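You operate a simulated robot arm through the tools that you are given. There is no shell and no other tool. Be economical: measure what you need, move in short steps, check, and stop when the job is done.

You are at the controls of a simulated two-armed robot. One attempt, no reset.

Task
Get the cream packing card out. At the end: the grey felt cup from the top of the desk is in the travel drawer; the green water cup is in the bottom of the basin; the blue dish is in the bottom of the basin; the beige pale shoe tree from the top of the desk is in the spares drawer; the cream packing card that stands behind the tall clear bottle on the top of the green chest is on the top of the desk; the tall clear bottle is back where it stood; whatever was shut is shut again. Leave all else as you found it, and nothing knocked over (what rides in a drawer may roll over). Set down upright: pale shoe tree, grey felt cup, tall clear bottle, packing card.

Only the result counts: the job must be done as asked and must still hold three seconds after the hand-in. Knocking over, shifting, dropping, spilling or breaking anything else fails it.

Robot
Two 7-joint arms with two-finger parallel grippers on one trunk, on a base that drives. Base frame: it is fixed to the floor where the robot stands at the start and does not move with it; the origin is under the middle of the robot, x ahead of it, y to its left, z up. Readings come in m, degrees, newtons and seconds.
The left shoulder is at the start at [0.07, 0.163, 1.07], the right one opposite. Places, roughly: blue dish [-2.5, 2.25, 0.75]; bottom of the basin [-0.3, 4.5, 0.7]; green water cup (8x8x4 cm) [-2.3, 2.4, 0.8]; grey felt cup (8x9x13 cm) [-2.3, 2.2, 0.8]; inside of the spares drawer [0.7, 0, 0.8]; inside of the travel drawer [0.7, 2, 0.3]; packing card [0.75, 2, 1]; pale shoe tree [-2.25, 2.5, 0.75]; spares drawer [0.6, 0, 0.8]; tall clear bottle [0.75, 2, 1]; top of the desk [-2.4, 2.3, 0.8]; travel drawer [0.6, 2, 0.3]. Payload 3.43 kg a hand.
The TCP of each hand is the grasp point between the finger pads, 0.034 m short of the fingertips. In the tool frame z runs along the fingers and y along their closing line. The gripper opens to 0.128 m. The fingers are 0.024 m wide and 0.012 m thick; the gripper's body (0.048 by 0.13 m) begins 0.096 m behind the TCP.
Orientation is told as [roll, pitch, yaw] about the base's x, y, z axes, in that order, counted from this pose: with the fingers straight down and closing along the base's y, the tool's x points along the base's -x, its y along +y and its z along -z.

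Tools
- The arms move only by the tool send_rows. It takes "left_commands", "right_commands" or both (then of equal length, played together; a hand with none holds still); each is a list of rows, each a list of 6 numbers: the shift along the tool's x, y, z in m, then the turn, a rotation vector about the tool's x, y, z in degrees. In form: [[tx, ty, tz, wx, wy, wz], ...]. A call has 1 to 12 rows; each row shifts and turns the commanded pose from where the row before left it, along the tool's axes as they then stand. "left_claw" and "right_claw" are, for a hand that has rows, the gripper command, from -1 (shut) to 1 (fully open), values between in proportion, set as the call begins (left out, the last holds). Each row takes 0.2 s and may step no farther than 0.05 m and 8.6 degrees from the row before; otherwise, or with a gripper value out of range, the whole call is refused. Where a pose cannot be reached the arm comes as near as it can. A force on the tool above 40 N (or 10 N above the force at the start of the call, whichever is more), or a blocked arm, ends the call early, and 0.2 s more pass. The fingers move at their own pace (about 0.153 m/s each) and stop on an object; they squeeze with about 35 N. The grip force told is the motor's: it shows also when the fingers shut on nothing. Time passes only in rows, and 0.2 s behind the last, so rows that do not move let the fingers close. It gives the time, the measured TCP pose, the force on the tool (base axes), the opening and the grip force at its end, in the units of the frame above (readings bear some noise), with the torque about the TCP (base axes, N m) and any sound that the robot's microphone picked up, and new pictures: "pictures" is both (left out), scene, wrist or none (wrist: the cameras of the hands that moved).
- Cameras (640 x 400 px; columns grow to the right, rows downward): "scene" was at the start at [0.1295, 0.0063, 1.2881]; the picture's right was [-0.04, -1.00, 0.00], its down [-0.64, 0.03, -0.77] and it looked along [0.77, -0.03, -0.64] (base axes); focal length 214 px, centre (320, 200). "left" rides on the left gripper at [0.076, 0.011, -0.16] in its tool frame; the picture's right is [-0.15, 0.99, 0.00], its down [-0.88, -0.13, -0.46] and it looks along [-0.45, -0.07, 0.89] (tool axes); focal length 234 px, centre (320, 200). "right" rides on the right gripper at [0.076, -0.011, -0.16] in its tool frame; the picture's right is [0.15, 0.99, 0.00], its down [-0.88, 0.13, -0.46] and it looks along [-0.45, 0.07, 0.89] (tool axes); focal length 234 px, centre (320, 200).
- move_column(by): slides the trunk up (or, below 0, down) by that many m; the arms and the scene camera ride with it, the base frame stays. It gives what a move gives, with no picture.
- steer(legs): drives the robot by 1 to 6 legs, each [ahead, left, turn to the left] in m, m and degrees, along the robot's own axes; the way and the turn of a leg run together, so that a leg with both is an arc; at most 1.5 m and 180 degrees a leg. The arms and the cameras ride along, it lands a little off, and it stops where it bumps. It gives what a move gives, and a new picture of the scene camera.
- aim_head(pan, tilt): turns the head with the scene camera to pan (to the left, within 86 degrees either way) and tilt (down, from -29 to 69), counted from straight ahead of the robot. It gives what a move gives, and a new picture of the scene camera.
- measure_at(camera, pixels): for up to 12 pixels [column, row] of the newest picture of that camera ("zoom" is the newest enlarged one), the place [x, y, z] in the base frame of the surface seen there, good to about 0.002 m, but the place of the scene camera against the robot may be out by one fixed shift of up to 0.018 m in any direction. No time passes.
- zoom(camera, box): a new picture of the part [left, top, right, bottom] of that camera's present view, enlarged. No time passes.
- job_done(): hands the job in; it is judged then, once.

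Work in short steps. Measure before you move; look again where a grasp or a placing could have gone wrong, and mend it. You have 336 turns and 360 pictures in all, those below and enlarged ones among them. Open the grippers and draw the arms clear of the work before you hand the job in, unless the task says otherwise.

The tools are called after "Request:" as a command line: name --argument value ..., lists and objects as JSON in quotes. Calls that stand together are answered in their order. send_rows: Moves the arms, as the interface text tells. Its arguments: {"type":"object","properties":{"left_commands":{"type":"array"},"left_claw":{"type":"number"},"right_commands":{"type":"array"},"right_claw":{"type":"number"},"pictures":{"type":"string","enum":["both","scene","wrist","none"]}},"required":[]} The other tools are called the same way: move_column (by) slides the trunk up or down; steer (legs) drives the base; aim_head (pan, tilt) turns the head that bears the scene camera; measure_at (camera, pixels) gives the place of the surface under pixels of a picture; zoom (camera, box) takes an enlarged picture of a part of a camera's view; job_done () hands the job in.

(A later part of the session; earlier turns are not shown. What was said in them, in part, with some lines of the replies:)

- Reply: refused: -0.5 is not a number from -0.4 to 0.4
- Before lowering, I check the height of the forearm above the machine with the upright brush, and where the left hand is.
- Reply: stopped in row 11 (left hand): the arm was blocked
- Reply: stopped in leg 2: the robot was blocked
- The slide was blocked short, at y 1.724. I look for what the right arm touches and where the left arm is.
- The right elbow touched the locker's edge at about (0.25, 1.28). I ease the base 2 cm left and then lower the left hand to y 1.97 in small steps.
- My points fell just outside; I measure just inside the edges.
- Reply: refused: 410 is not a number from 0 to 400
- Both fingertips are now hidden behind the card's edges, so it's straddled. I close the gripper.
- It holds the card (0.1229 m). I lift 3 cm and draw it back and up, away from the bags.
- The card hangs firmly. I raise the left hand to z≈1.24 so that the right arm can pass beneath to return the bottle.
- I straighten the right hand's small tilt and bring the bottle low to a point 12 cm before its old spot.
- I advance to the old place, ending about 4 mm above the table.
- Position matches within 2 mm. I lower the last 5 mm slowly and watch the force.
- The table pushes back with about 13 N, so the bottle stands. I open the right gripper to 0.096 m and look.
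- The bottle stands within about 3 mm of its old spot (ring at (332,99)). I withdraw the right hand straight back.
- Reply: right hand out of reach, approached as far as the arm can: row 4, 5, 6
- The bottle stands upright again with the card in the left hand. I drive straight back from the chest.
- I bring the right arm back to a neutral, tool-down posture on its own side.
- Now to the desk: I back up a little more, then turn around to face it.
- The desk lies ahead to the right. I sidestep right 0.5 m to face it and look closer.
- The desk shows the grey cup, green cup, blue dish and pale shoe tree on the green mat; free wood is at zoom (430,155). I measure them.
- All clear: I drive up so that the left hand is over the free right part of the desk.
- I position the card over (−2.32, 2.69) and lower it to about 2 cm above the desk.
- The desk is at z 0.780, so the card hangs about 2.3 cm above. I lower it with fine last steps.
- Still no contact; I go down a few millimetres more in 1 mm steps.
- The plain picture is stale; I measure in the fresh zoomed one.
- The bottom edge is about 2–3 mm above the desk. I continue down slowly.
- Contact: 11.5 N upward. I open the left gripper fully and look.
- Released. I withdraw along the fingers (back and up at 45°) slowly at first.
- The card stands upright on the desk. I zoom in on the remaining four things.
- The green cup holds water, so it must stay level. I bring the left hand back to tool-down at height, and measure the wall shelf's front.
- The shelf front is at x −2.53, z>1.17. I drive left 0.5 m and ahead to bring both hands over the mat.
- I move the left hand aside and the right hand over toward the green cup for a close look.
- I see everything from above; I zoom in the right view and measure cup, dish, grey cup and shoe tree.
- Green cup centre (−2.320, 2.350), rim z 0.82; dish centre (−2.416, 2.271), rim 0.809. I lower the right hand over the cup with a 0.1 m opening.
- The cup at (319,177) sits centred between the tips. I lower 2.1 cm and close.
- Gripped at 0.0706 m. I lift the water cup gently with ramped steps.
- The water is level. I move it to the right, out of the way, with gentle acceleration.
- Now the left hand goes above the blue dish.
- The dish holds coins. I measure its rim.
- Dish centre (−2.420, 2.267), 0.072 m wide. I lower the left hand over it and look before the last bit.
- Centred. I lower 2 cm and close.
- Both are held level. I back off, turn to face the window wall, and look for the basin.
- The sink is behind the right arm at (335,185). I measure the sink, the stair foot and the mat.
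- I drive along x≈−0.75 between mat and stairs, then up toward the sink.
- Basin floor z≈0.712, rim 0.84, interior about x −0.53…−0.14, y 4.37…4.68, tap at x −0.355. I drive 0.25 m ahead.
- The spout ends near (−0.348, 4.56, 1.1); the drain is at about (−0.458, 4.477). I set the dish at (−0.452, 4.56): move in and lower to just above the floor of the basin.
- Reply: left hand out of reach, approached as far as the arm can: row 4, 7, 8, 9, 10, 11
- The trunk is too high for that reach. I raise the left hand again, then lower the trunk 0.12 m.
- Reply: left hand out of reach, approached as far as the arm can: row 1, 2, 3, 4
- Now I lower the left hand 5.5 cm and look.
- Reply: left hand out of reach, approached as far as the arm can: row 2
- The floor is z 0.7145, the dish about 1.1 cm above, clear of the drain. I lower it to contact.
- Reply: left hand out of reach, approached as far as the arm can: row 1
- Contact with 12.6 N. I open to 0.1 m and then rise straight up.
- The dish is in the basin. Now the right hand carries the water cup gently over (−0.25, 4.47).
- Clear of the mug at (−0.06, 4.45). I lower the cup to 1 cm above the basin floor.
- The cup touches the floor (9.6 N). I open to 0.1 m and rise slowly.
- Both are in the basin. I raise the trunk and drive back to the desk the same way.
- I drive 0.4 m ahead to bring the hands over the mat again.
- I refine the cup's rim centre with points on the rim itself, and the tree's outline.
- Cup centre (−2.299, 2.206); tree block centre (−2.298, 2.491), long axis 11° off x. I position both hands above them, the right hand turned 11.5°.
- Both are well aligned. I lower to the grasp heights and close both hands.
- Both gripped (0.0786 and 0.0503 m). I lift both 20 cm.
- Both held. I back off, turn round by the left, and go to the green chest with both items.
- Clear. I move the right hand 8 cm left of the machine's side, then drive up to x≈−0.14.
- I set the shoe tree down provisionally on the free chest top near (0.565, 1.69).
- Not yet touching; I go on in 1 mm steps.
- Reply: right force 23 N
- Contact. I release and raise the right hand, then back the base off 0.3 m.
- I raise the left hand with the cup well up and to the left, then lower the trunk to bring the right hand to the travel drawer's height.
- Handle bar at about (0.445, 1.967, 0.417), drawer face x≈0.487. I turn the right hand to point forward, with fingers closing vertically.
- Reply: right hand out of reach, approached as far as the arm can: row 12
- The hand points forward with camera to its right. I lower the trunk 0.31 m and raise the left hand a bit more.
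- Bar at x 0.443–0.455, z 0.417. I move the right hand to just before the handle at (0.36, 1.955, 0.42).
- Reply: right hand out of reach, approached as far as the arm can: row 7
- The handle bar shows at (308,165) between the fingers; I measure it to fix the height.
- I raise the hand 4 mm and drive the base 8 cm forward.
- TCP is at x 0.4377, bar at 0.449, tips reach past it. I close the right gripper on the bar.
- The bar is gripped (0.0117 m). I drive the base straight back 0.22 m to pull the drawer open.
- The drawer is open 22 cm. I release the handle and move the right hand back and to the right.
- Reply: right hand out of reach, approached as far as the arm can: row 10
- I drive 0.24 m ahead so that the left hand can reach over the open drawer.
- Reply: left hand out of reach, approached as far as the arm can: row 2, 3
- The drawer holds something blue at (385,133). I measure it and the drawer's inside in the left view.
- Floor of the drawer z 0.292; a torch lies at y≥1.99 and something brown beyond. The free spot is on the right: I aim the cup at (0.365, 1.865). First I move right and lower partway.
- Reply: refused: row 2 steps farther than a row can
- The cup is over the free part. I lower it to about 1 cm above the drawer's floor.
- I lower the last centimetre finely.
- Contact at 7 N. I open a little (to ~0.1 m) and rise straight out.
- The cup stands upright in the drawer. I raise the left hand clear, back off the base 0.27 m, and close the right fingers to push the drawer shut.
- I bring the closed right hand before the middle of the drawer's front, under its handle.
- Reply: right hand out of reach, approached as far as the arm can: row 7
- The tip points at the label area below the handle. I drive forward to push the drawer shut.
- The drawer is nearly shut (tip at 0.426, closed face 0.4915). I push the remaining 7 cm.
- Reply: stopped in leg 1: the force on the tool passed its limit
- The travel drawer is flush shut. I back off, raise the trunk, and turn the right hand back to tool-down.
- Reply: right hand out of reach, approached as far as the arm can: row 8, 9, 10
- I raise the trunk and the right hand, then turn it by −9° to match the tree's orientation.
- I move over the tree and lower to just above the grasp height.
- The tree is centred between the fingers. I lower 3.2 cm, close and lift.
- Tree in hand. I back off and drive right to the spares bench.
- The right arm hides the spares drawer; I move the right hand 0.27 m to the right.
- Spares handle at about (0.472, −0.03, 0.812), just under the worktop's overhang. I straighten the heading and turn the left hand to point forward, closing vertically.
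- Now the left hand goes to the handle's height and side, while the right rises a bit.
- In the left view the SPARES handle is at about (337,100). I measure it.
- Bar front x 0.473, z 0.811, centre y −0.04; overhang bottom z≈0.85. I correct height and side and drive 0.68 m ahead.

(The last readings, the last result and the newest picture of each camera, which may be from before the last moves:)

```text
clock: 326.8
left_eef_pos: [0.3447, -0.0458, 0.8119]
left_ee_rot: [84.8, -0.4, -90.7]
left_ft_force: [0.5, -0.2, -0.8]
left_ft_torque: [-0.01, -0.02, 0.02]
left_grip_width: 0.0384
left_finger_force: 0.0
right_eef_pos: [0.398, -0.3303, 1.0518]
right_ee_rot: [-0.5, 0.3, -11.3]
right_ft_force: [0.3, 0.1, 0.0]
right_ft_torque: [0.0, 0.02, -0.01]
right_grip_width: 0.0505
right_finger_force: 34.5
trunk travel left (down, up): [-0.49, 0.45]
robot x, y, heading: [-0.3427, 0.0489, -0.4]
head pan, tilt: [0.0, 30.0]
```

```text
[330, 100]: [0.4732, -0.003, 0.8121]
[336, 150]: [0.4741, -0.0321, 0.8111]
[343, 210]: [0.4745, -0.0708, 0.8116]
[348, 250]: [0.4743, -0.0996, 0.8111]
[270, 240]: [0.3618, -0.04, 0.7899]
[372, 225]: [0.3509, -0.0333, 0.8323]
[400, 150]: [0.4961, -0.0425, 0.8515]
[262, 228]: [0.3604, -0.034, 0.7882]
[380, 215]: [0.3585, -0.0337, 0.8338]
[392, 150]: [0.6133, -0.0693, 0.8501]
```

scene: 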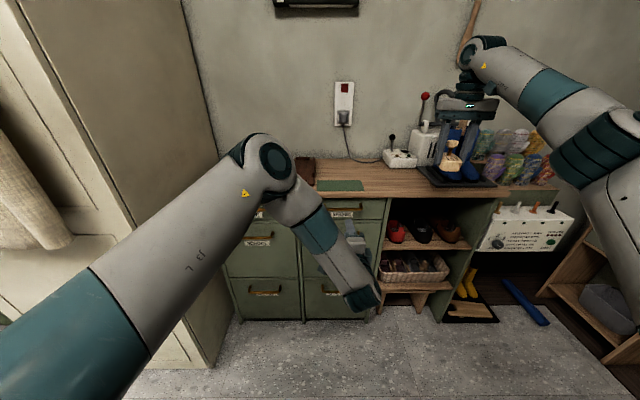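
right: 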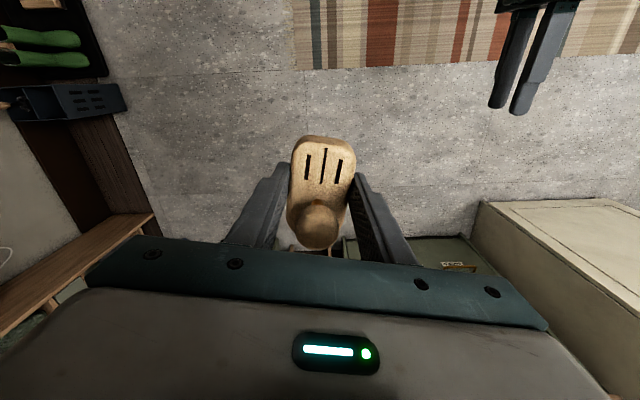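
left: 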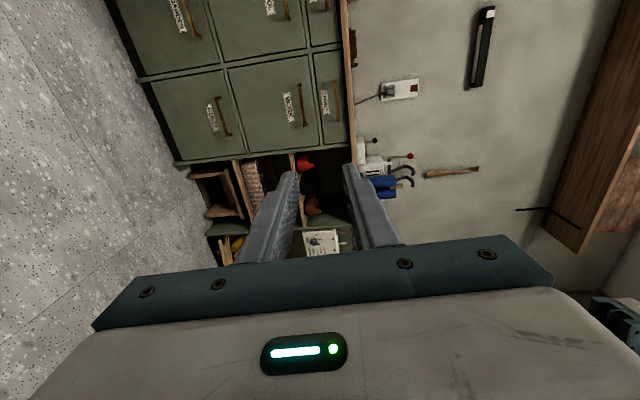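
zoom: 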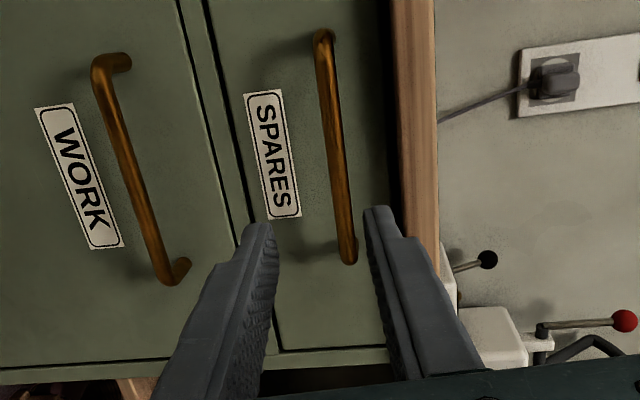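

Aligned: bar z 0.8115, fingers' middle 0.811. I drive 0.112 m ahead onto the bar.

Request:
steer --legs '[[0.112, 0, 0]]'

Request:
send_rows --left_commands '[[0, 0, 0, 0, 0, 0], [0, 0, 0, 0, 0, 0], [0, 0, 0, 0, 0, 0]]' --left_claw -1 --pictures "wrist"

```text
clock: 328.0
left_eef_pos: [0.4547, -0.045, 0.811]
left_ee_rot: [84.8, -0.5, -90.6]
left_ft_force: [0.0, 0.1, -0.4]
left_ft_torque: [0.01, 0.0, 0.0]
left_grip_width: 0.0385
left_finger_force: 0.1
right_eef_pos: [0.5092, -0.33, 1.0515]
right_ee_rot: [-0.6, 0.2, -11.2]
right_ft_force: [-0.2, 0.2, -1.3]
right_ft_torque: [-0.02, 0.02, -0.04]
right_grip_width: 0.05
right_finger_force: 35.1
trunk travel left (down, up): [-0.49, 0.45]
robot x, y, heading: [-0.2286, 0.0562, 0.0]
head pan, tilt: [0.0, 30.0]
```

scene: 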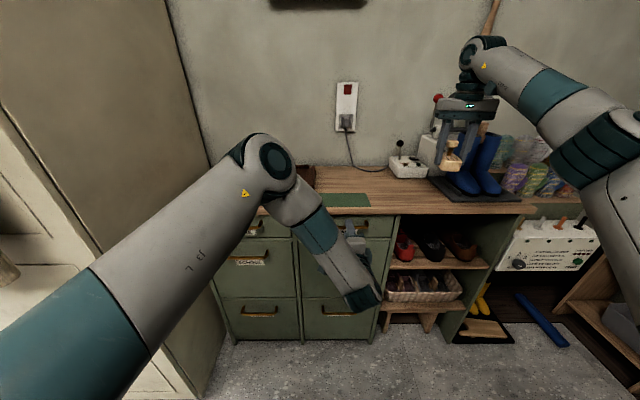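

```text
clock: 328.8
left_eef_pos: [0.4542, -0.0457, 0.8138]
left_ee_rot: [85.1, -0.5, -90.5]
left_ft_force: [1.3, -0.3, 8.4]
left_ft_torque: [0.77, -0.24, 0.46]
left_grip_width: 0.0118
left_finger_force: 45.1
right_eef_pos: [0.5076, -0.3295, 1.0526]
right_ee_rot: [-0.5, 0.1, -11.2]
right_ft_force: [0.3, 0.8, -1.0]
right_ft_torque: [-0.02, -0.03, -0.03]
right_grip_width: 0.0501
right_finger_force: 34.9
trunk travel left (down, up): [-0.49, 0.45]
robot x, y, heading: [-0.2281, 0.0503, -0.3]
head pan, tilt: [0.0, 30.0]
```

left: 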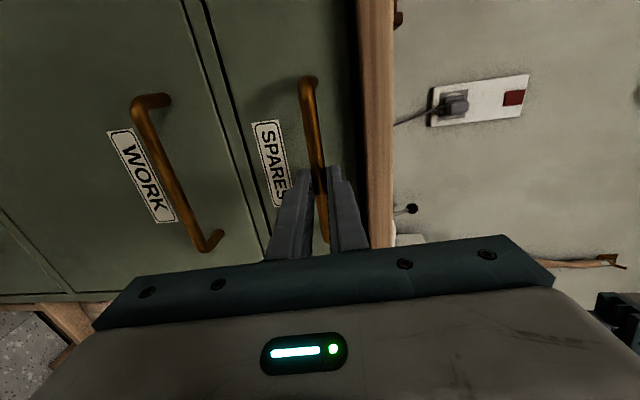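

Gripped. I pull the drawer open by driving back 0.22 m.

Request:
steer --legs '[[-0.22, 0, 0]]'

```text
clock: 330.4
left_eef_pos: [0.2383, -0.0458, 0.8119]
left_ee_rot: [85.0, -0.5, -90.7]
left_ft_force: [1.2, -1.2, 11.5]
left_ft_torque: [0.61, -0.38, -0.34]
left_grip_width: 0.0117
left_finger_force: 44.6
right_eef_pos: [0.2931, -0.3291, 1.0538]
right_ee_rot: [-0.5, 0.1, -11.3]
right_ft_force: [-0.5, -0.1, -0.5]
right_ft_torque: [0.02, 0.01, -0.01]
right_grip_width: 0.0501
right_finger_force: 35.5
trunk travel left (down, up): [-0.49, 0.45]
robot x, y, heading: [-0.4461, 0.0575, -0.7]
head pan, tilt: [0.0, 30.0]
```

scene: 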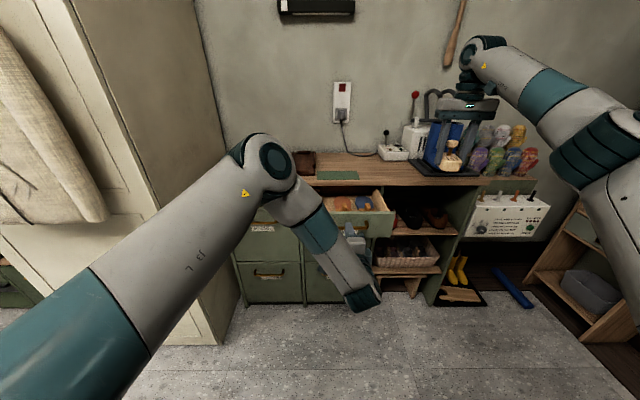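

The drawer is open; there is something orange inside. I release, withdraw the left hand to the left, and look in.

Request:
send_rows --left_commands '[[0, 0, 0, 0, 0, 0], [0, 0, 0, 0, 0, 0], [0, 0, -0.02, 0, 0, 0], [0, 0, -0.03, 0, 0, 0], [0.02, 0, -0.03, 0, 0, 0], [0.045, 0, 0, 0, 0, 0], [0.045, 0, 0, 0, 0, 0], [0.045, 0, 0, 0, 0, 0], [0.045, 0, 0, 0, 0, 0], [0.03, 0, 0, 0, 0, 0], [0, 0, 0, 0, 0, 0]]' --left_claw -0.4 --pictures "scene"

Request:
zoom --camera "scene" --box '[280, 150, 430, 260]'

```text
clock: 332.8
left_eef_pos: [0.1428, 0.1333, 0.8475]
left_ee_rot: [84.7, -0.3, -90.0]
left_ft_force: [0.0, -1.3, 1.0]
left_ft_torque: [0.02, 0.01, 0.01]
left_grip_width: 0.0382
left_finger_force: 0.0
left hand out of reach, approached as far as the arm can: row 8, 9, 10
right_eef_pos: [0.2936, -0.33, 1.0515]
right_ee_rot: [-0.5, 0.2, -11.2]
right_ft_force: [-0.2, -0.3, -0.5]
right_ft_torque: [0.05, -0.01, 0.04]
right_grip_width: 0.0501
right_finger_force: 35.2
trunk travel left (down, up): [-0.49, 0.45]
robot x, y, heading: [-0.4457, 0.0497, -0.2]
head pan, tilt: [0.0, 30.0]
```

scene: 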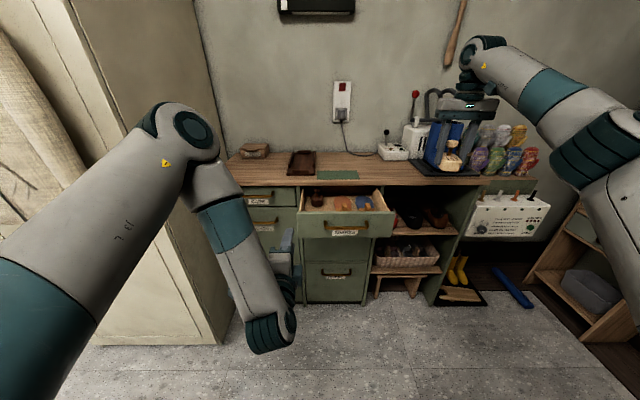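

```text
3.64 times, centred on (355, 205) of scene
```

zoom: 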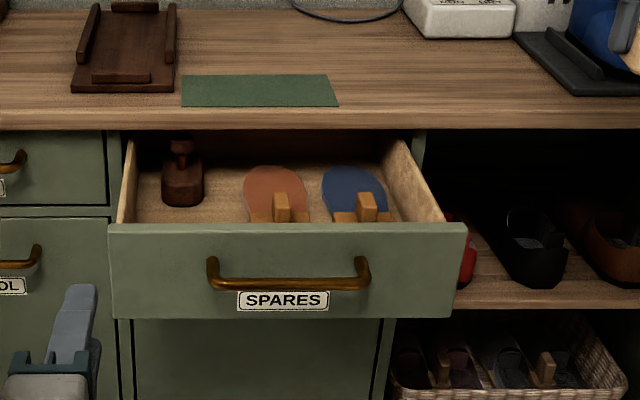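

The drawer holds a dark shoe tree at the back left and two insoles on the right/front. I raise the left hand, drive 0.13 m ahead and look down with the right wrist camera.

Request:
send_rows --left_commands '[[0.01, 0.035, 0, 0, 0, 0], [0.01, 0.04, 0, 0, 0, 0], [0.01, 0.04, 0, 0, 0, 0], [0.01, 0.04, 0, 0, 0, 0], [0.01, 0.03, 0, 0, 0, 0], [0, 0, 0, 0, 0, 0]]' --pictures "none"

Request:
steer --legs '[[0.13, 0, 0]]'

Request:
send_rows --right_commands '[[0, 0.04, 0, 0, 0, 0], [0, 0.045, 0, 0, 0, 0], [0, 0.045, 0, 0, 0, 0], [0, 0.045, 0, 0, 0, 0], [0, 0.03, 0, 0, 0, 0], [0, 0, 0, 0, 0, 0]]' --pictures "both"

```text
clock: 334.2
left_eef_pos: [0.1611, 0.1847, 1.0298]
left_ee_rot: [84.8, -0.5, -90.6]
left_ft_force: [0.2, 0.1, -0.2]
left_ft_torque: [0.01, 0.02, 0.0]
left_grip_width: 0.0381
left_finger_force: 0.1
right_eef_pos: [0.2931, -0.3297, 1.0511]
right_ee_rot: [-0.5, 0.2, -11.3]
right_ft_force: [0.4, 0.3, -1.2]
right_ft_torque: [-0.05, 0.0, -0.01]
right_grip_width: 0.0501
right_finger_force: 34.4
trunk travel left (down, up): [-0.49, 0.45]
robot x, y, heading: [-0.4463, 0.0548, -0.5]
head pan, tilt: [0.0, 30.0]
```

```text
clock: 335.5
left_eef_pos: [0.2907, 0.184, 1.0316]
left_ee_rot: [84.9, -0.5, -90.7]
left_ft_force: [-0.1, 0.2, 0.0]
left_ft_torque: [-0.01, 0.02, 0.01]
left_grip_width: 0.0385
left_finger_force: 0.1
right_eef_pos: [0.4236, -0.3307, 1.0528]
right_ee_rot: [-0.5, 0.2, -11.3]
right_ft_force: [0.4, -0.1, -1.0]
right_ft_torque: [-0.01, 0.02, -0.02]
right_grip_width: 0.0502
right_finger_force: 35.2
trunk travel left (down, up): [-0.49, 0.45]
robot x, y, heading: [-0.316, 0.0521, -0.4]
head pan, tilt: [0.0, 30.0]
```

scene: 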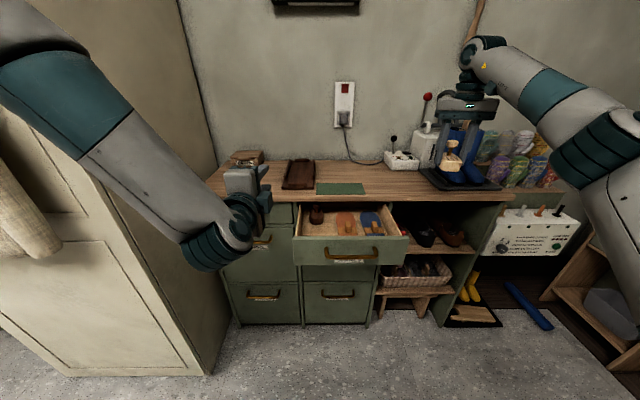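

```text
clock: 336.9
left_eef_pos: [0.2897, 0.1824, 1.0315]
left_ee_rot: [84.9, -0.5, -90.7]
left_ft_force: [-0.5, 0.1, 0.0]
left_ft_torque: [-0.03, -0.01, 0.03]
left_grip_width: 0.0386
left_finger_force: 0.0
right_eef_pos: [0.4613, -0.1283, 1.0498]
right_ee_rot: [-0.5, 0.2, -11.4]
right_ft_force: [-0.1, -0.3, -1.2]
right_ft_torque: [0.01, 0.01, 0.02]
right_grip_width: 0.0501
right_finger_force: 35.1
trunk travel left (down, up): [-0.49, 0.45]
robot x, y, heading: [-0.3127, 0.0486, -0.4]
head pan, tilt: [0.0, 30.0]
```

scene: 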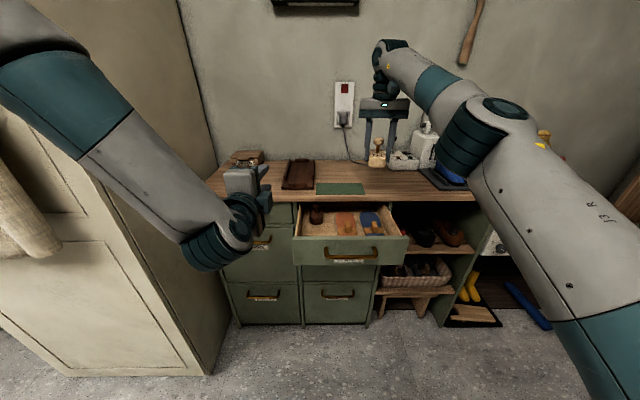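
right: 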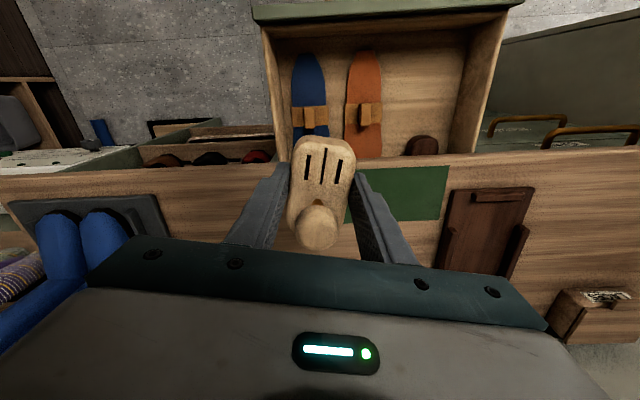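

The right view shows free floor at (430,90), beside the orange insole and in front of the dark tree. I measure around it.

Request:
zoom --camera "right" --box '[240, 0, 530, 170]'

Request:
measure_at --camera "right" --pixels '[[425, 90], [400, 60], [445, 60], [383, 80], [383, 130], [460, 120], [470, 50], [422, 138], [415, 145], [430, 40], [430, 25], [365, 115]]'

```text
2.21 times, centred on (385, 85) of right
```

zoom: 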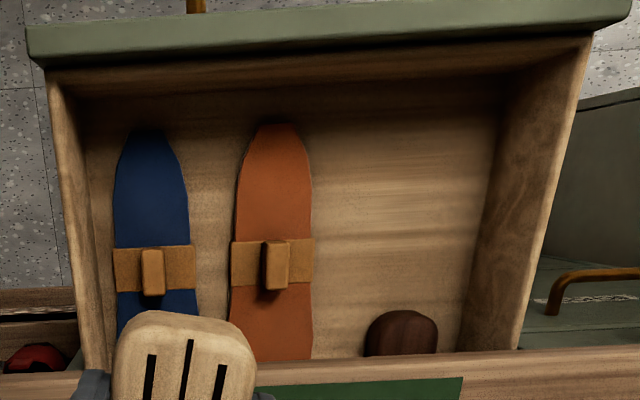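

```text
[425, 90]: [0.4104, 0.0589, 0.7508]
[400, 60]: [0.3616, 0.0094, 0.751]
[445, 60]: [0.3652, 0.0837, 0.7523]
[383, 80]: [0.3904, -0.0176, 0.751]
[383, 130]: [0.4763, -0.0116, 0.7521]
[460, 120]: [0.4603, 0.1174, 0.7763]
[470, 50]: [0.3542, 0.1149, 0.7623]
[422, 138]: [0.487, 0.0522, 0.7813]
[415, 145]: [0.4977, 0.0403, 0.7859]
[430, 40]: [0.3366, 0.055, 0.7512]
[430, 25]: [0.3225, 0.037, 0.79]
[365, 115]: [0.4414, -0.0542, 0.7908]
```

Floor z 0.751, free area y −0.01…0.11, x 0.33…0.475. I shift the left hand away a bit, square the right hand and bring the tree over (0.395, 0.05).

Request:
send_rows --left_commands '[[0.02, 0.02, 0, 0, 0, 0], [0.02, 0.03, 0, 0, 0, 0], [0.02, 0.03, 0, 0, 0, 0], [0, 0, 0, 0, 0, 0], [0, 0, 0, 0, 0, 0], [0, 0, 0, 0, 0, 0], [0, 0, 0, 0, 0, 0], [0, 0, 0, 0, 0, 0]]' --right_commands '[[0, 0, 0, 0, 0, -5.7], [0, 0, 0, 0, 0, -5.7], [0.02, 0.04, 0, 0, 0, 0], [0.02, 0.045, 0, 0, 0, 0], [0.026, 0.043, 0, 0, 0, 0], [0, 0.05, 0, 0, 0, 0], [0, 0, 0.03, 0, 0, 0], [0, 0, 0, 0, 0, 0]]' --pictures "both"

```text
refused: row 5 steps farther than a row can; nothing moved
```

Request:
send_rows --left_commands '[[0.02, 0.02, 0, 0, 0, 0], [0.02, 0.03, 0, 0, 0, 0], [0.02, 0.03, 0, 0, 0, 0], [0, 0, 0, 0, 0, 0], [0, 0, 0, 0, 0, 0], [0, 0, 0, 0, 0, 0], [0, 0, 0, 0, 0, 0], [0, 0, 0, 0, 0, 0]]' --right_commands '[[0, 0, 0, 0, 0, -5.7], [0, 0, 0, 0, 0, -5.7], [0.02, 0.044, 0, 0, 0, 0], [0.02, 0.045, 0, 0, 0, 0], [0.02, 0.045, 0, 0, 0, 0], [0.006, 0.044, 0, 0, 0, 0], [0, 0, 0.03, 0, 0, 0], [0, 0, 0, 0, 0, 0]]' --pictures "both"

```text
clock: 338.7
left_eef_pos: [0.3, 0.2469, 1.1126]
left_ee_rot: [84.9, -0.6, -90.7]
left_ft_force: [0.0, -0.1, 0.7]
left_ft_torque: [-0.03, 0.01, -0.03]
left_grip_width: 0.0385
left_finger_force: 0.0
right_eef_pos: [0.398, 0.052, 1.0212]
right_ee_rot: [-0.5, 0.2, 0.1]
right_ft_force: [-0.3, 1.0, -0.8]
right_ft_torque: [-0.04, 0.01, 0.01]
right_grip_width: 0.0501
right_finger_force: 35.1
trunk travel left (down, up): [-0.49, 0.45]
robot x, y, heading: [-0.3137, 0.0523, -0.2]
head pan, tilt: [0.0, 30.0]
```

scene: 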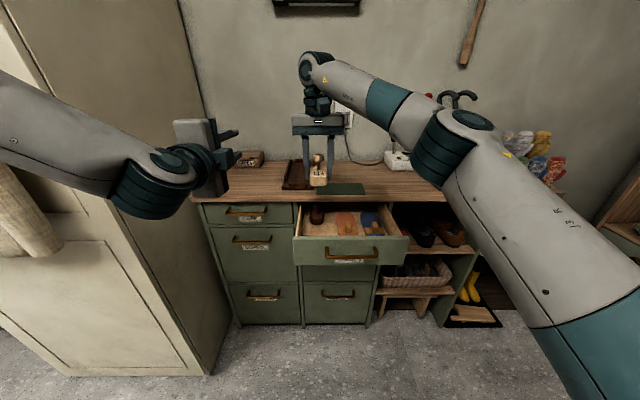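
right: 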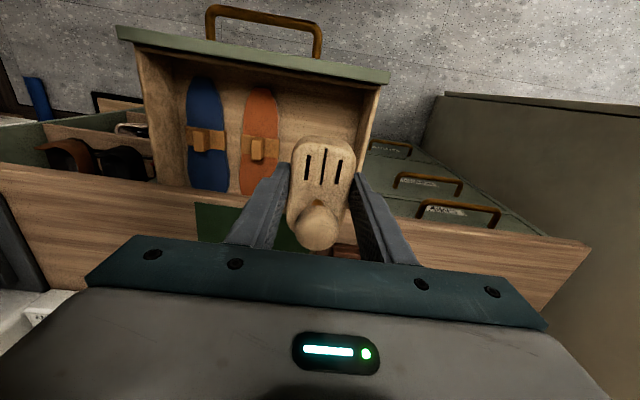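
left: 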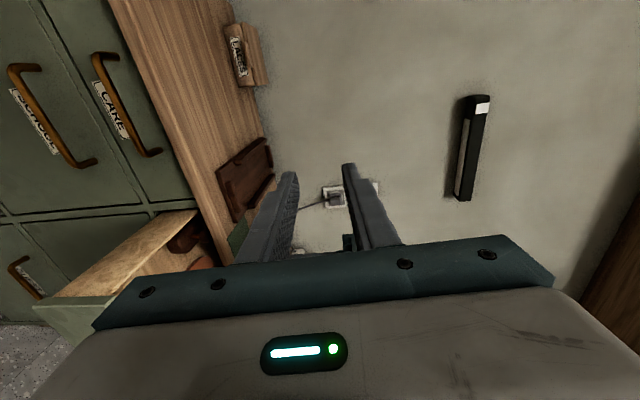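

I lower the tree into the drawer to about 1.5 cm above its floor.

Request:
send_rows --right_commands '[[0, 0, 0.03, 0, 0, 0], [0, 0, 0.045, 0, 0, 0], [0, 0, 0.045, 0, 0, 0], [0, 0, 0.045, 0, 0, 0], [0, 0, 0.03, 0, 0, 0], [0, 0, 0.015, 0, 0, 0], [0, 0, 0, 0, 0, 0]]' --pictures "both"

```text
clock: 340.3
left_eef_pos: [0.3, 0.2447, 1.1119]
left_ee_rot: [84.9, -0.5, -90.7]
left_ft_force: [0.2, -0.7, 0.9]
left_ft_torque: [-0.01, -0.01, 0.0]
left_grip_width: 0.0384
left_finger_force: 0.0
right_eef_pos: [0.3956, 0.0483, 0.8097]
right_ee_rot: [-0.4, 0.3, 0.0]
right_ft_force: [-0.3, 0.8, -1.0]
right_ft_torque: [0.0, -0.02, 0.0]
right_grip_width: 0.0501
right_finger_force: 35.4
trunk travel left (down, up): [-0.49, 0.45]
robot x, y, heading: [-0.3138, 0.053, -0.4]
head pan, tilt: [0.0, 30.0]
```

scene: 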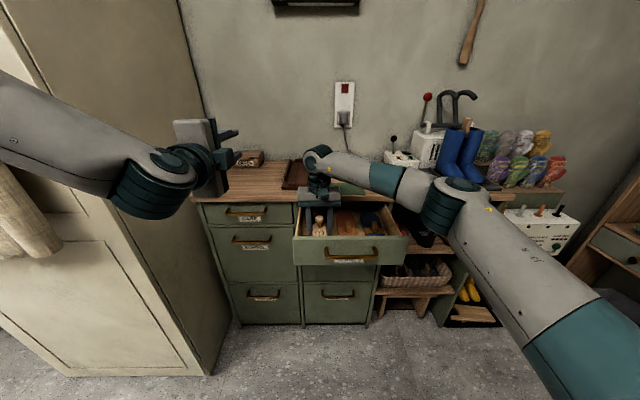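
right: 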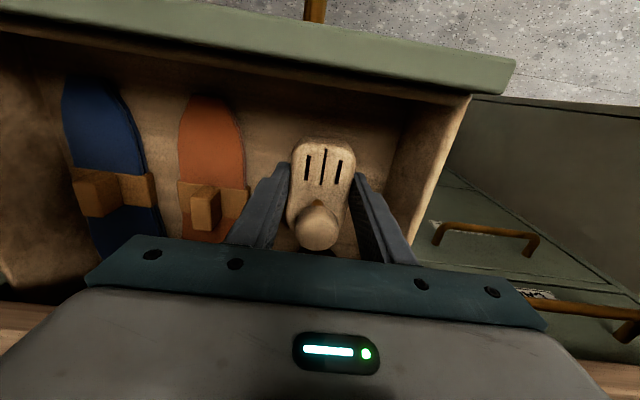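

It is in the free area between insole and wall. I lower to contact.

Request:
send_rows --right_commands '[[0, 0, 0.006, 0, 0, 0], [0, 0, 0.004, 0, 0, 0], [0, 0, 0.002, 0, 0, 0], [0, 0, 0.0015, 0, 0, 0], [0, 0, 0.0015, 0, 0, 0], [0, 0, 0, 0, 0, 0]]' --pictures "none"

```text
clock: 341.7
left_eef_pos: [0.2984, 0.245, 1.1122]
left_ee_rot: [84.9, -0.5, -90.7]
left_ft_force: [0.4, 0.0, 0.9]
left_ft_torque: [-0.01, -0.01, 0.0]
left_grip_width: 0.0383
left_finger_force: 0.1
right_eef_pos: [0.3951, 0.0465, 0.795]
right_ee_rot: [-0.5, 0.2, 0.0]
right_ft_force: [0.4, -1.6, 7.4]
right_ft_torque: [0.07, -0.25, -0.03]
right_grip_width: 0.0501
right_finger_force: 35.0
trunk travel left (down, up): [-0.49, 0.45]
robot x, y, heading: [-0.3128, 0.0509, -0.3]
head pan, tilt: [0.0, 30.0]
```

Contact at 7 N. I open the fingers slightly and rise.

Request:
send_rows --right_commands '[[0, 0, 0, 0, 0, 0], [0, 0, 0, 0, 0, 0], [0, 0, -0.01, 0, 0, 0], [0, 0, -0.02, 0, 0, 0], [0, 0, -0.04, 0, 0, 0], [0, 0, -0.045, 0, 0, 0], [0, 0, -0.045, 0, 0, 0], [0, 0, -0.045, 0, 0, 0], [0, 0, 0, 0, 0, 0]]' --right_claw 0.15 --pictures "both"

```text
clock: 343.7
left_eef_pos: [0.3004, 0.2454, 1.1109]
left_ee_rot: [84.9, -0.4, -90.7]
left_ft_force: [-0.6, 0.0, -0.5]
left_ft_torque: [0.02, -0.01, 0.04]
left_grip_width: 0.0384
left_finger_force: 0.0
right_eef_pos: [0.3958, 0.0473, 0.9994]
right_ee_rot: [-0.5, 0.3, 0.0]
right_ft_force: [0.5, -0.2, -0.2]
right_ft_torque: [0.0, 0.06, 0.0]
right_grip_width: 0.0738
right_finger_force: 0.0
trunk travel left (down, up): [-0.49, 0.45]
robot x, y, heading: [-0.3172, 0.0529, -0.2]
head pan, tilt: [0.0, 30.0]
```

scene: 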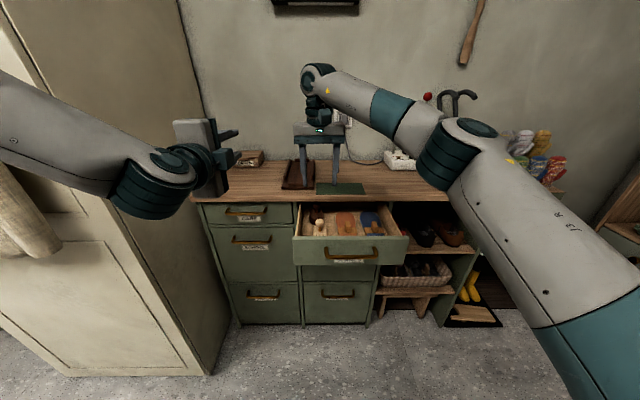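
right: 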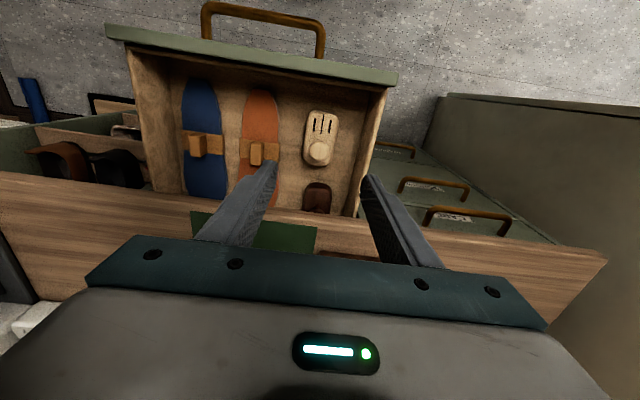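

The tree stands upright. I check its knob height against the drawer's rim.

Request:
measure_at --camera "right" --pixels '[[319, 152], [317, 150], [318, 187], [380, 130], [250, 68], [300, 215], [200, 143], [258, 152]]'

Request:
zoom --camera "scene" --box '[285, 190, 415, 270]'

```text
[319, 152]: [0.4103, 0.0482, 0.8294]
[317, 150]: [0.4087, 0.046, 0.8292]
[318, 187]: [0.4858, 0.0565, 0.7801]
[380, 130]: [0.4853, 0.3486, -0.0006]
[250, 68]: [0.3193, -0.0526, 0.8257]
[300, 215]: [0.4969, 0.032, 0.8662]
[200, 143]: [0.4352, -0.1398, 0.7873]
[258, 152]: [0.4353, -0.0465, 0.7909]
```

```text
4.92 times, centred on (350, 230) of scene
```

zoom: 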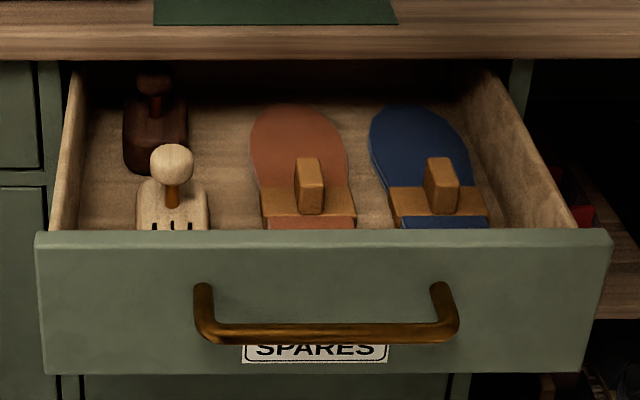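

Knob top 0.829, same as the dark tree's kind, so it will close. I back off 0.3 m, move the right hand away to the right, and bring the left hand down with closed fingers.

Request:
steer --legs '[[-0.32, 0, 0]]'

Request:
send_rows --right_commands '[[0, -0.03, -0.01, 0, 0, 0], [0, -0.045, -0.01, 0, 0, 0], [0, -0.045, -0.01, 0, 0, 0], [0, -0.045, -0.01, 0, 0, 0], [0, -0.045, -0.01, 0, 0, 0], [0, -0.045, -0.01, 0, 0, 0], [0, -0.045, 0, 0, 0, 0], [0, -0.03, 0, 0, 0, 0], [0, 0, 0, 0, 0, 0]]' --left_commands '[[0, 0, 0, 0, 0, 0], [0, 0, 0, 0, 0, 0], [-0.03, -0.03, 0, 0, 0, 0], [-0.035, -0.035, 0, 0, 0, 0], [-0.035, -0.035, 0, 0, 0, 0], [-0.035, -0.035, 0, 0, 0, 0], [-0.035, -0.035, 0, 0, 0, 0], [-0.035, -0.035, 0, 0, 0, 0], [-0.035, -0.035, 0, 0, 0, 0]]' --left_claw -1 --pictures "none"

Request:
send_rows --left_commands '[[-0.02, -0.035, 0, 0, 0, 0], [-0.01, -0.035, 0, 0, 0, 0], [0, -0.02, 0, 0, 0, 0], [0, 0, 0, 0, 0, 0]]' --pictures "both"

```text
clock: 345.9
left_eef_pos: [-0.0234, 0.248, 1.1125]
left_ee_rot: [84.9, -0.6, -90.6]
left_ft_force: [-0.2, -0.9, 0.0]
left_ft_torque: [-0.02, 0.04, -0.03]
left_grip_width: 0.0384
left_finger_force: 0.0
right_eef_pos: [0.073, 0.0517, 0.9985]
right_ee_rot: [-0.4, 0.3, 0.1]
right_ft_force: [-0.1, 0.4, 0.1]
right_ft_torque: [0.01, 0.01, 0.02]
right_grip_width: 0.0736
right_finger_force: 0.1
trunk travel left (down, up): [-0.49, 0.45]
robot x, y, heading: [-0.636, 0.0551, -0.1]
head pan, tilt: [0.0, 30.0]
```

scene: 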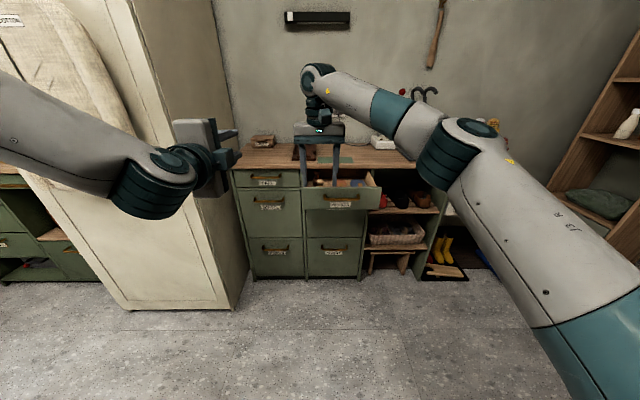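

```text
clock: 347.9
left_eef_pos: [-0.0462, 0.0046, 0.8734]
left_ee_rot: [84.9, -0.5, -90.5]
left_ft_force: [-0.1, -0.5, 0.0]
left_ft_torque: [0.03, 0.0, 0.01]
left_grip_width: 0.0
left_finger_force: 33.3
right_eef_pos: [0.0757, -0.2825, 1.0602]
right_ee_rot: [-0.5, 0.3, 0.1]
right_ft_force: [-0.5, 0.6, 0.2]
right_ft_torque: [0.0, -0.04, -0.03]
right_grip_width: 0.0737
right_finger_force: 0.0
trunk travel left (down, up): [-0.49, 0.45]
robot x, y, heading: [-0.637, 0.053, -0.2]
head pan, tilt: [0.0, 30.0]
```

```text
clock: 348.9
left_eef_pos: [-0.0543, -0.0241, 0.7846]
left_ee_rot: [85.0, -0.5, -90.5]
left_ft_force: [0.2, -0.3, 0.2]
left_ft_torque: [-0.04, 0.0, -0.01]
left_grip_width: 0.0
left_finger_force: 32.8
right_eef_pos: [0.0757, -0.2814, 1.061]
right_ee_rot: [-0.4, 0.3, 0.1]
right_ft_force: [-0.4, 0.3, 0.5]
right_ft_torque: [0.01, -0.01, 0.01]
right_grip_width: 0.0734
right_finger_force: 0.1
trunk travel left (down, up): [-0.49, 0.45]
robot x, y, heading: [-0.6363, 0.052, -0.4]
head pan, tilt: [0.0, 30.0]
```

scene: 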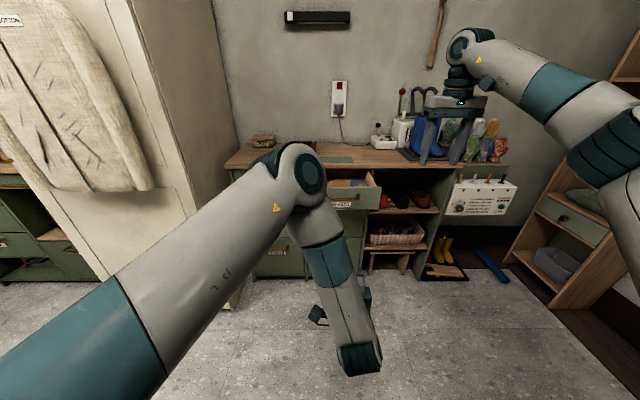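
left: 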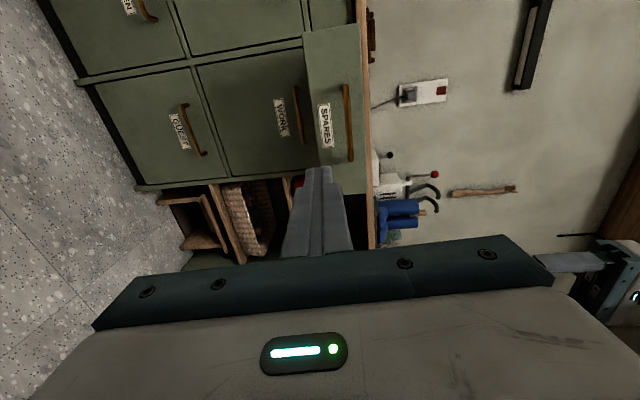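

I lower the fist 1 cm more to pass under the handle, then drive forward to push the drawer.

Request:
send_rows --left_commands '[[-0.005, -0.011, 0, 0, 0, 0], [0, 0, 0, 0, 0, 0]]' --pictures "none"

Request:
steer --legs '[[0.46, 0, 0.3]]'

```text
clock: 349.5
left_eef_pos: [-0.0565, -0.0285, 0.7735]
left_ee_rot: [84.9, -0.5, -90.6]
left_ft_force: [1.0, -0.4, 0.0]
left_ft_torque: [0.01, -0.03, -0.04]
left_grip_width: 0.0002
left_finger_force: 32.8
right_eef_pos: [0.0765, -0.281, 1.0621]
right_ee_rot: [-0.5, 0.3, 0.1]
right_ft_force: [0.5, -0.2, 0.8]
right_ft_torque: [0.02, -0.04, 0.0]
right_grip_width: 0.0735
right_finger_force: 0.1
trunk travel left (down, up): [-0.49, 0.45]
robot x, y, heading: [-0.6314, 0.0538, -0.0]
head pan, tilt: [0.0, 30.0]
```

```text
clock: 352.2
left_eef_pos: [0.4042, -0.0316, 0.7724]
left_ee_rot: [84.7, -0.6, -90.5]
left_ft_force: [0.5, -0.5, 0.6]
left_ft_torque: [0.01, -0.01, 0.0]
left_grip_width: 0.0
left_finger_force: 32.7
right_eef_pos: [0.5367, -0.2812, 1.0602]
right_ee_rot: [-0.5, 0.3, 0.3]
right_ft_force: [0.2, -0.1, 0.3]
right_ft_torque: [0.0, 0.02, 0.0]
right_grip_width: 0.0736
right_finger_force: 0.1
trunk travel left (down, up): [-0.49, 0.45]
robot x, y, heading: [-0.1753, 0.0547, -0.2]
head pan, tilt: [0.0, 30.0]
```

scene: 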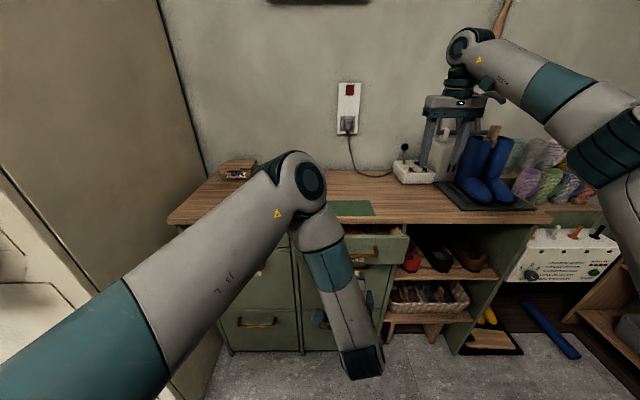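

Tip at 0.438; the drawer still shows a gap. I push the remaining 8 cm.

Request:
steer --legs '[[0.09, 0, 0]]'

Request:
zoom --camera "left" --box '[180, 0, 480, 260]'

```text
clock: 353.4
left_eef_pos: [0.4802, -0.0305, 0.7729]
left_ee_rot: [84.6, -0.4, -90.5]
left_ft_force: [0.2, 0.8, -0.1]
left_ft_torque: [-0.06, 0.03, 0.0]
left_grip_width: 0.0003
left_finger_force: 32.4
right_eef_pos: [0.6196, -0.2825, 1.0594]
right_ee_rot: [-0.6, 0.4, 0.2]
right_ft_force: [0.1, 0.3, -0.8]
right_ft_torque: [0.0, 0.0, 0.0]
right_grip_width: 0.0735
right_finger_force: 0.0
trunk travel left (down, up): [-0.49, 0.45]
robot x, y, heading: [-0.094, 0.0563, -0.1]
head pan, tilt: [0.0, 30.0]
stopped in leg 1: the force on the tool passed its limit (the readings are from after the stop); the commanded pose is now the measured one
```

scene: 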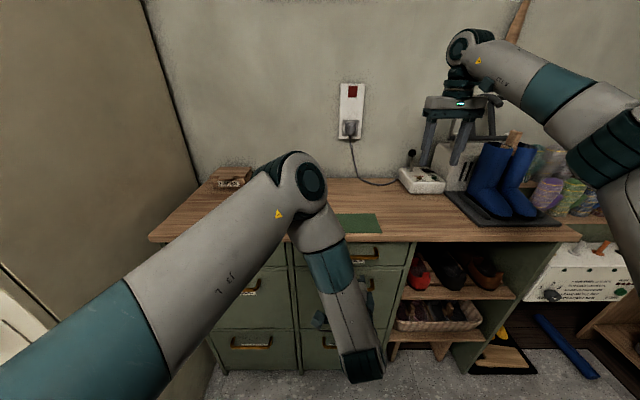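

```text
1.54 times, centred on (330, 130) of left
```

zoom: 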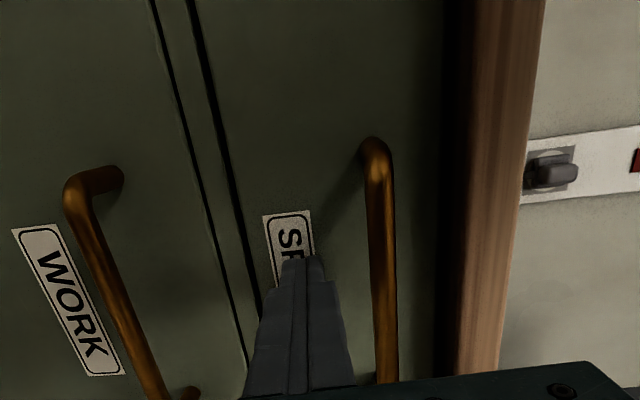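

Tip at 0.514, the face's shut position. I back off and verify that the spares drawer is flush.

Request:
steer --legs '[[-0.8, 0, 0]]'

Request:
send_rows --left_commands '[[0.035, 0.03, 0, 0, 0, 0], [0.035, 0.03, 0, 0, 0, 0], [0.035, 0.03, 0, 0, 0, 0], [0.035, 0.03, 0, 0, 0, 0], [0.035, 0.03, 0, 0, 0, 0], [0.03, 0.03, 0, 0, 0, 0], [0.03, 0.03, 0, 0, 0, 0], [0, 0, 0, 0, 0, 0]]' --left_claw 1 --pictures "scene"

Request:
zoom --camera "scene" --box '[230, 120, 400, 260]'

```text
clock: 357.7
left_eef_pos: [-0.3295, -0.0306, 0.7728]
left_ee_rot: [84.8, -0.4, -91.1]
left_ft_force: [0.2, -0.6, 0.0]
left_ft_torque: [0.0, 0.02, 0.0]
left_grip_width: 0.0
left_finger_force: 33.2
right_eef_pos: [-0.1935, -0.2836, 1.0602]
right_ee_rot: [-0.5, 0.4, -0.6]
right_ft_force: [-0.1, -0.5, 0.7]
right_ft_torque: [0.01, -0.02, 0.03]
right_grip_width: 0.0735
right_finger_force: 0.1
trunk travel left (down, up): [-0.49, 0.45]
robot x, y, heading: [-0.9058, 0.0587, -0.9]
head pan, tilt: [0.0, 30.0]
```

scene: 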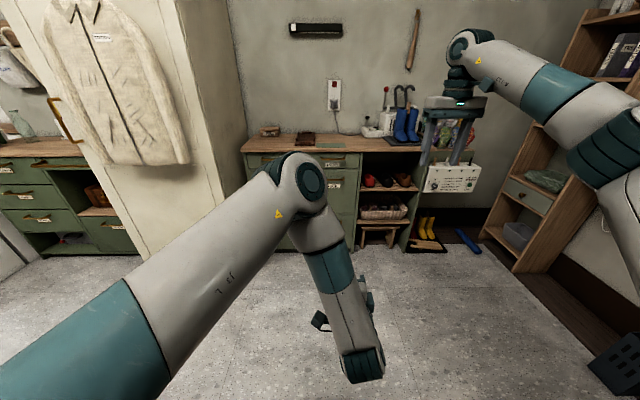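

```text
clock: 359.5
left_eef_pos: [-0.2964, 0.1998, 0.9803]
left_ee_rot: [84.4, -0.3, -90.8]
left_ft_force: [0.1, -0.3, -0.2]
left_ft_torque: [0.0, -0.01, 0.03]
left_grip_width: 0.1278
left_finger_force: 0.1
left hand out of reach, approached as far as the arm can: row 7
right_eef_pos: [-0.1941, -0.2841, 1.0589]
right_ee_rot: [-0.5, 0.4, -0.6]
right_ft_force: [0.4, -0.1, 0.9]
right_ft_torque: [0.01, 0.03, -0.03]
right_grip_width: 0.0737
right_finger_force: 0.1
trunk travel left (down, up): [-0.49, 0.45]
robot x, y, heading: [-0.9018, 0.0577, -0.8]
head pan, tilt: [0.0, 30.0]
```

scene: 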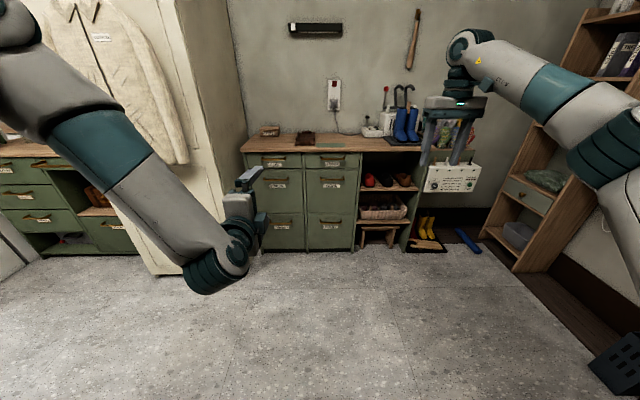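

```text
2.86 times, centred on (315, 190) of scene
```

zoom: 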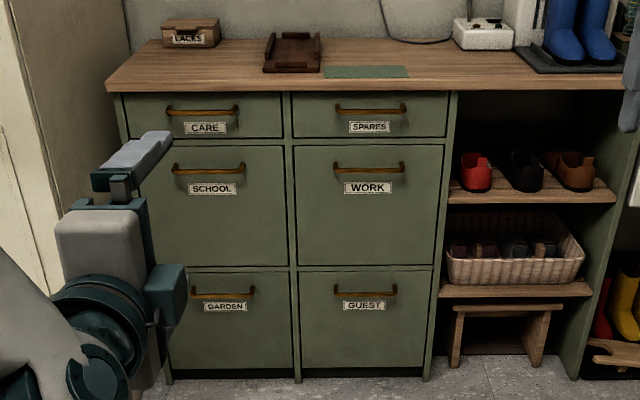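

The spares drawer is flush. A last check of the chest at the left edge of the view.

Request:
aim_head --pan 50 --tilt 15

Request:
zoom --camera "scene" --box '[200, 140, 480, 320]'

```text
clock: 360.7
left_eef_pos: [-0.2971, 0.2007, 0.9804]
left_ee_rot: [84.5, -0.3, -90.8]
left_ft_force: [0.1, 0.3, -0.2]
left_ft_torque: [0.04, -0.01, 0.01]
left_grip_width: 0.1279
left_finger_force: 0.1
right_eef_pos: [-0.1946, -0.2828, 1.0604]
right_ee_rot: [-0.5, 0.3, -0.5]
right_ft_force: [-0.4, 1.0, -0.2]
right_ft_torque: [-0.03, -0.01, -0.03]
right_grip_width: 0.0736
right_finger_force: 0.1
trunk travel left (down, up): [-0.49, 0.45]
robot x, y, heading: [-0.9029, 0.0597, -1.1]
head pan, tilt: [50.0, 15.0]
```

scene: 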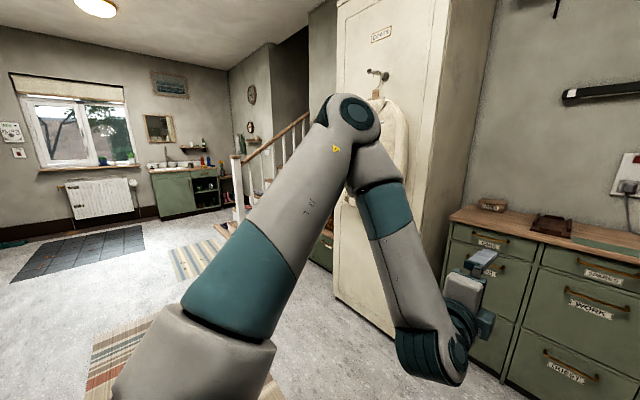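

```text
2.22 times, centred on (340, 230) of scene
```

zoom: 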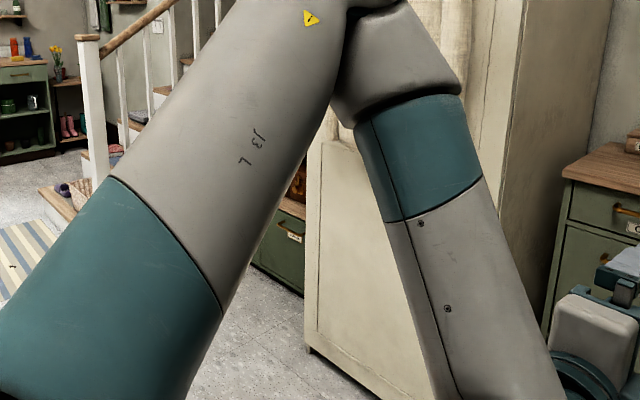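

The arm hides the chest, so I drive left for one final look at it and open the right gripper.

Request:
send_rows --right_commands '[[0, 0, 0, 0, 0, 0], [0, 0, 0, 0, 0, 0]]' --right_claw 1 --pictures "none"

Request:
steer --legs '[[0, 1.4, 1.0]]'

Request:
aim_head --pan 5 --tilt 20

Request:
zoom --camera "scene" --box '[200, 100, 460, 300]'

```text
clock: 361.3
left_eef_pos: [-0.2973, 0.2004, 0.9801]
left_ee_rot: [84.5, -0.3, -90.7]
left_ft_force: [0.7, 0.3, 0.1]
left_ft_torque: [-0.01, -0.02, -0.04]
left_grip_width: 0.1279
left_finger_force: 0.1
right_eef_pos: [-0.1942, -0.2835, 1.0586]
right_ee_rot: [-0.4, 0.4, -0.5]
right_ft_force: [-0.3, 0.8, -0.2]
right_ft_torque: [0.0, 0.02, -0.03]
right_grip_width: 0.128
right_finger_force: 0.1
trunk travel left (down, up): [-0.49, 0.45]
robot x, y, heading: [-0.9024, 0.0588, -1.0]
head pan, tilt: [50.0, 15.0]
```

```text
clock: 368.2
left_eef_pos: [-0.2866, 1.5958, 0.9804]
left_ee_rot: [84.5, -0.2, -90.1]
left_ft_force: [-0.4, 0.2, 0.1]
left_ft_torque: [-0.03, -0.04, -0.02]
left_grip_width: 0.128
left_finger_force: 0.1
right_eef_pos: [-0.179, 1.1133, 1.059]
right_ee_rot: [-0.5, 0.5, 0.2]
right_ft_force: [1.0, 0.1, -1.1]
right_ft_torque: [-0.03, -0.03, 0.02]
right_grip_width: 0.1282
right_finger_force: 0.1
trunk travel left (down, up): [-0.49, 0.45]
robot x, y, heading: [-0.8892, 1.4438, -0.1]
head pan, tilt: [50.0, 15.0]
```

scene: 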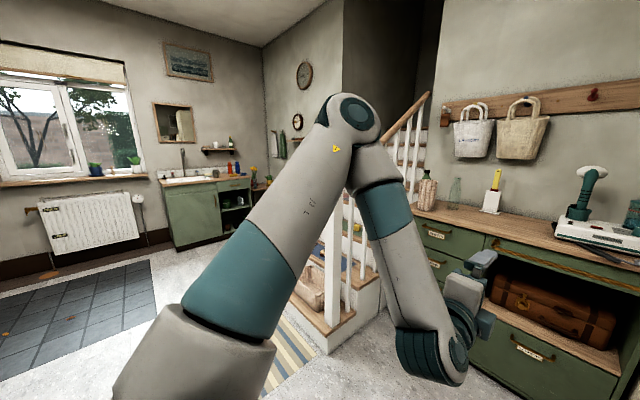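

```text
clock: 369.3
left_eef_pos: [-0.2852, 1.597, 0.9815]
left_ee_rot: [84.5, -0.3, -90.2]
left_ft_force: [0.9, -0.7, -0.2]
left_ft_torque: [-0.01, 0.0, -0.02]
left_grip_width: 0.128
left_finger_force: 0.1
right_eef_pos: [-0.179, 1.1133, 1.0594]
right_ee_rot: [-0.5, 0.5, 0.0]
right_ft_force: [0.0, -0.1, 0.2]
right_ft_torque: [-0.04, -0.04, 0.0]
right_grip_width: 0.1278
right_finger_force: 0.0
trunk travel left (down, up): [-0.49, 0.45]
robot x, y, heading: [-0.8901, 1.4451, -0.3]
head pan, tilt: [5.0, 20.0]
```

scene: 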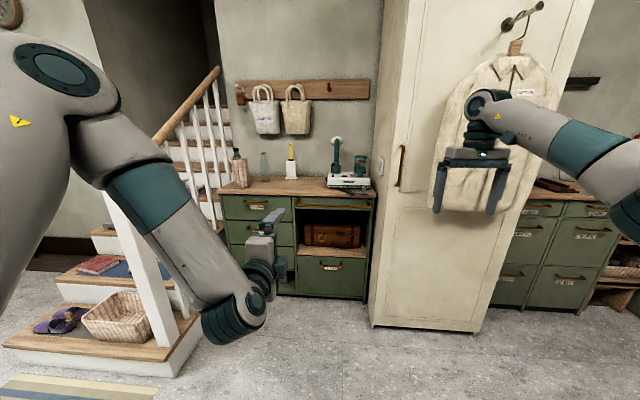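

```text
2.00 times, centred on (330, 200) of scene
```

zoom: 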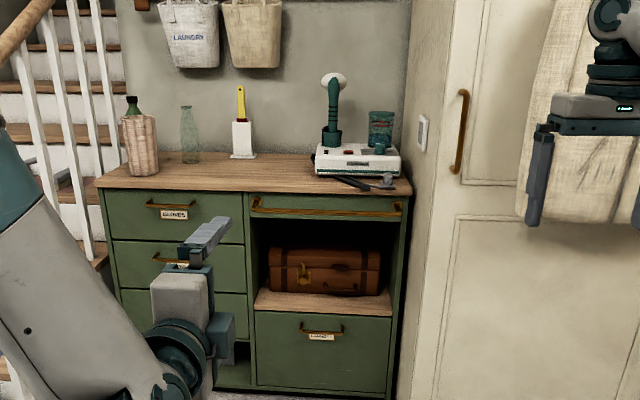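

Everything on the chest stands as it did, the bottle is back, the drawers are shut, and both hands are open and clear. I hand the job in.

Request:
job_done

```text
The job is handed in.
```

I handed the job in with every item placed as asked. I watched each item reach its place, but did not look at the desk or basin again at the end.

- **Packing card:** it stands upright on the desk, near the right end, beside the control box.
- **Clear bottle:** back where it stood on the green chest, within about 3 mm by the wrist camera.
- **Grey felt cup:** upright in the travel drawer, next to the lint roller that was already there. The drawer is shut.
- **Pale shoe tree:** upright in the spares drawer, in front of the dark shoe tree. The drawer is shut.
- **Green water cup and blue dish:** both on the basin floor. I saw no water spill and the coins stayed in the dish.

Three things went less cleanly:
- My left elbow pressed against the banister while I reached for the card, which turned the base about 6 degrees; nothing moved.
- The right elbow touched the coat locker lightly.
- The first try at the card turned it about 18 degrees before I gripped it.

A last look at the chest and the spares bench showed nothing knocked over.
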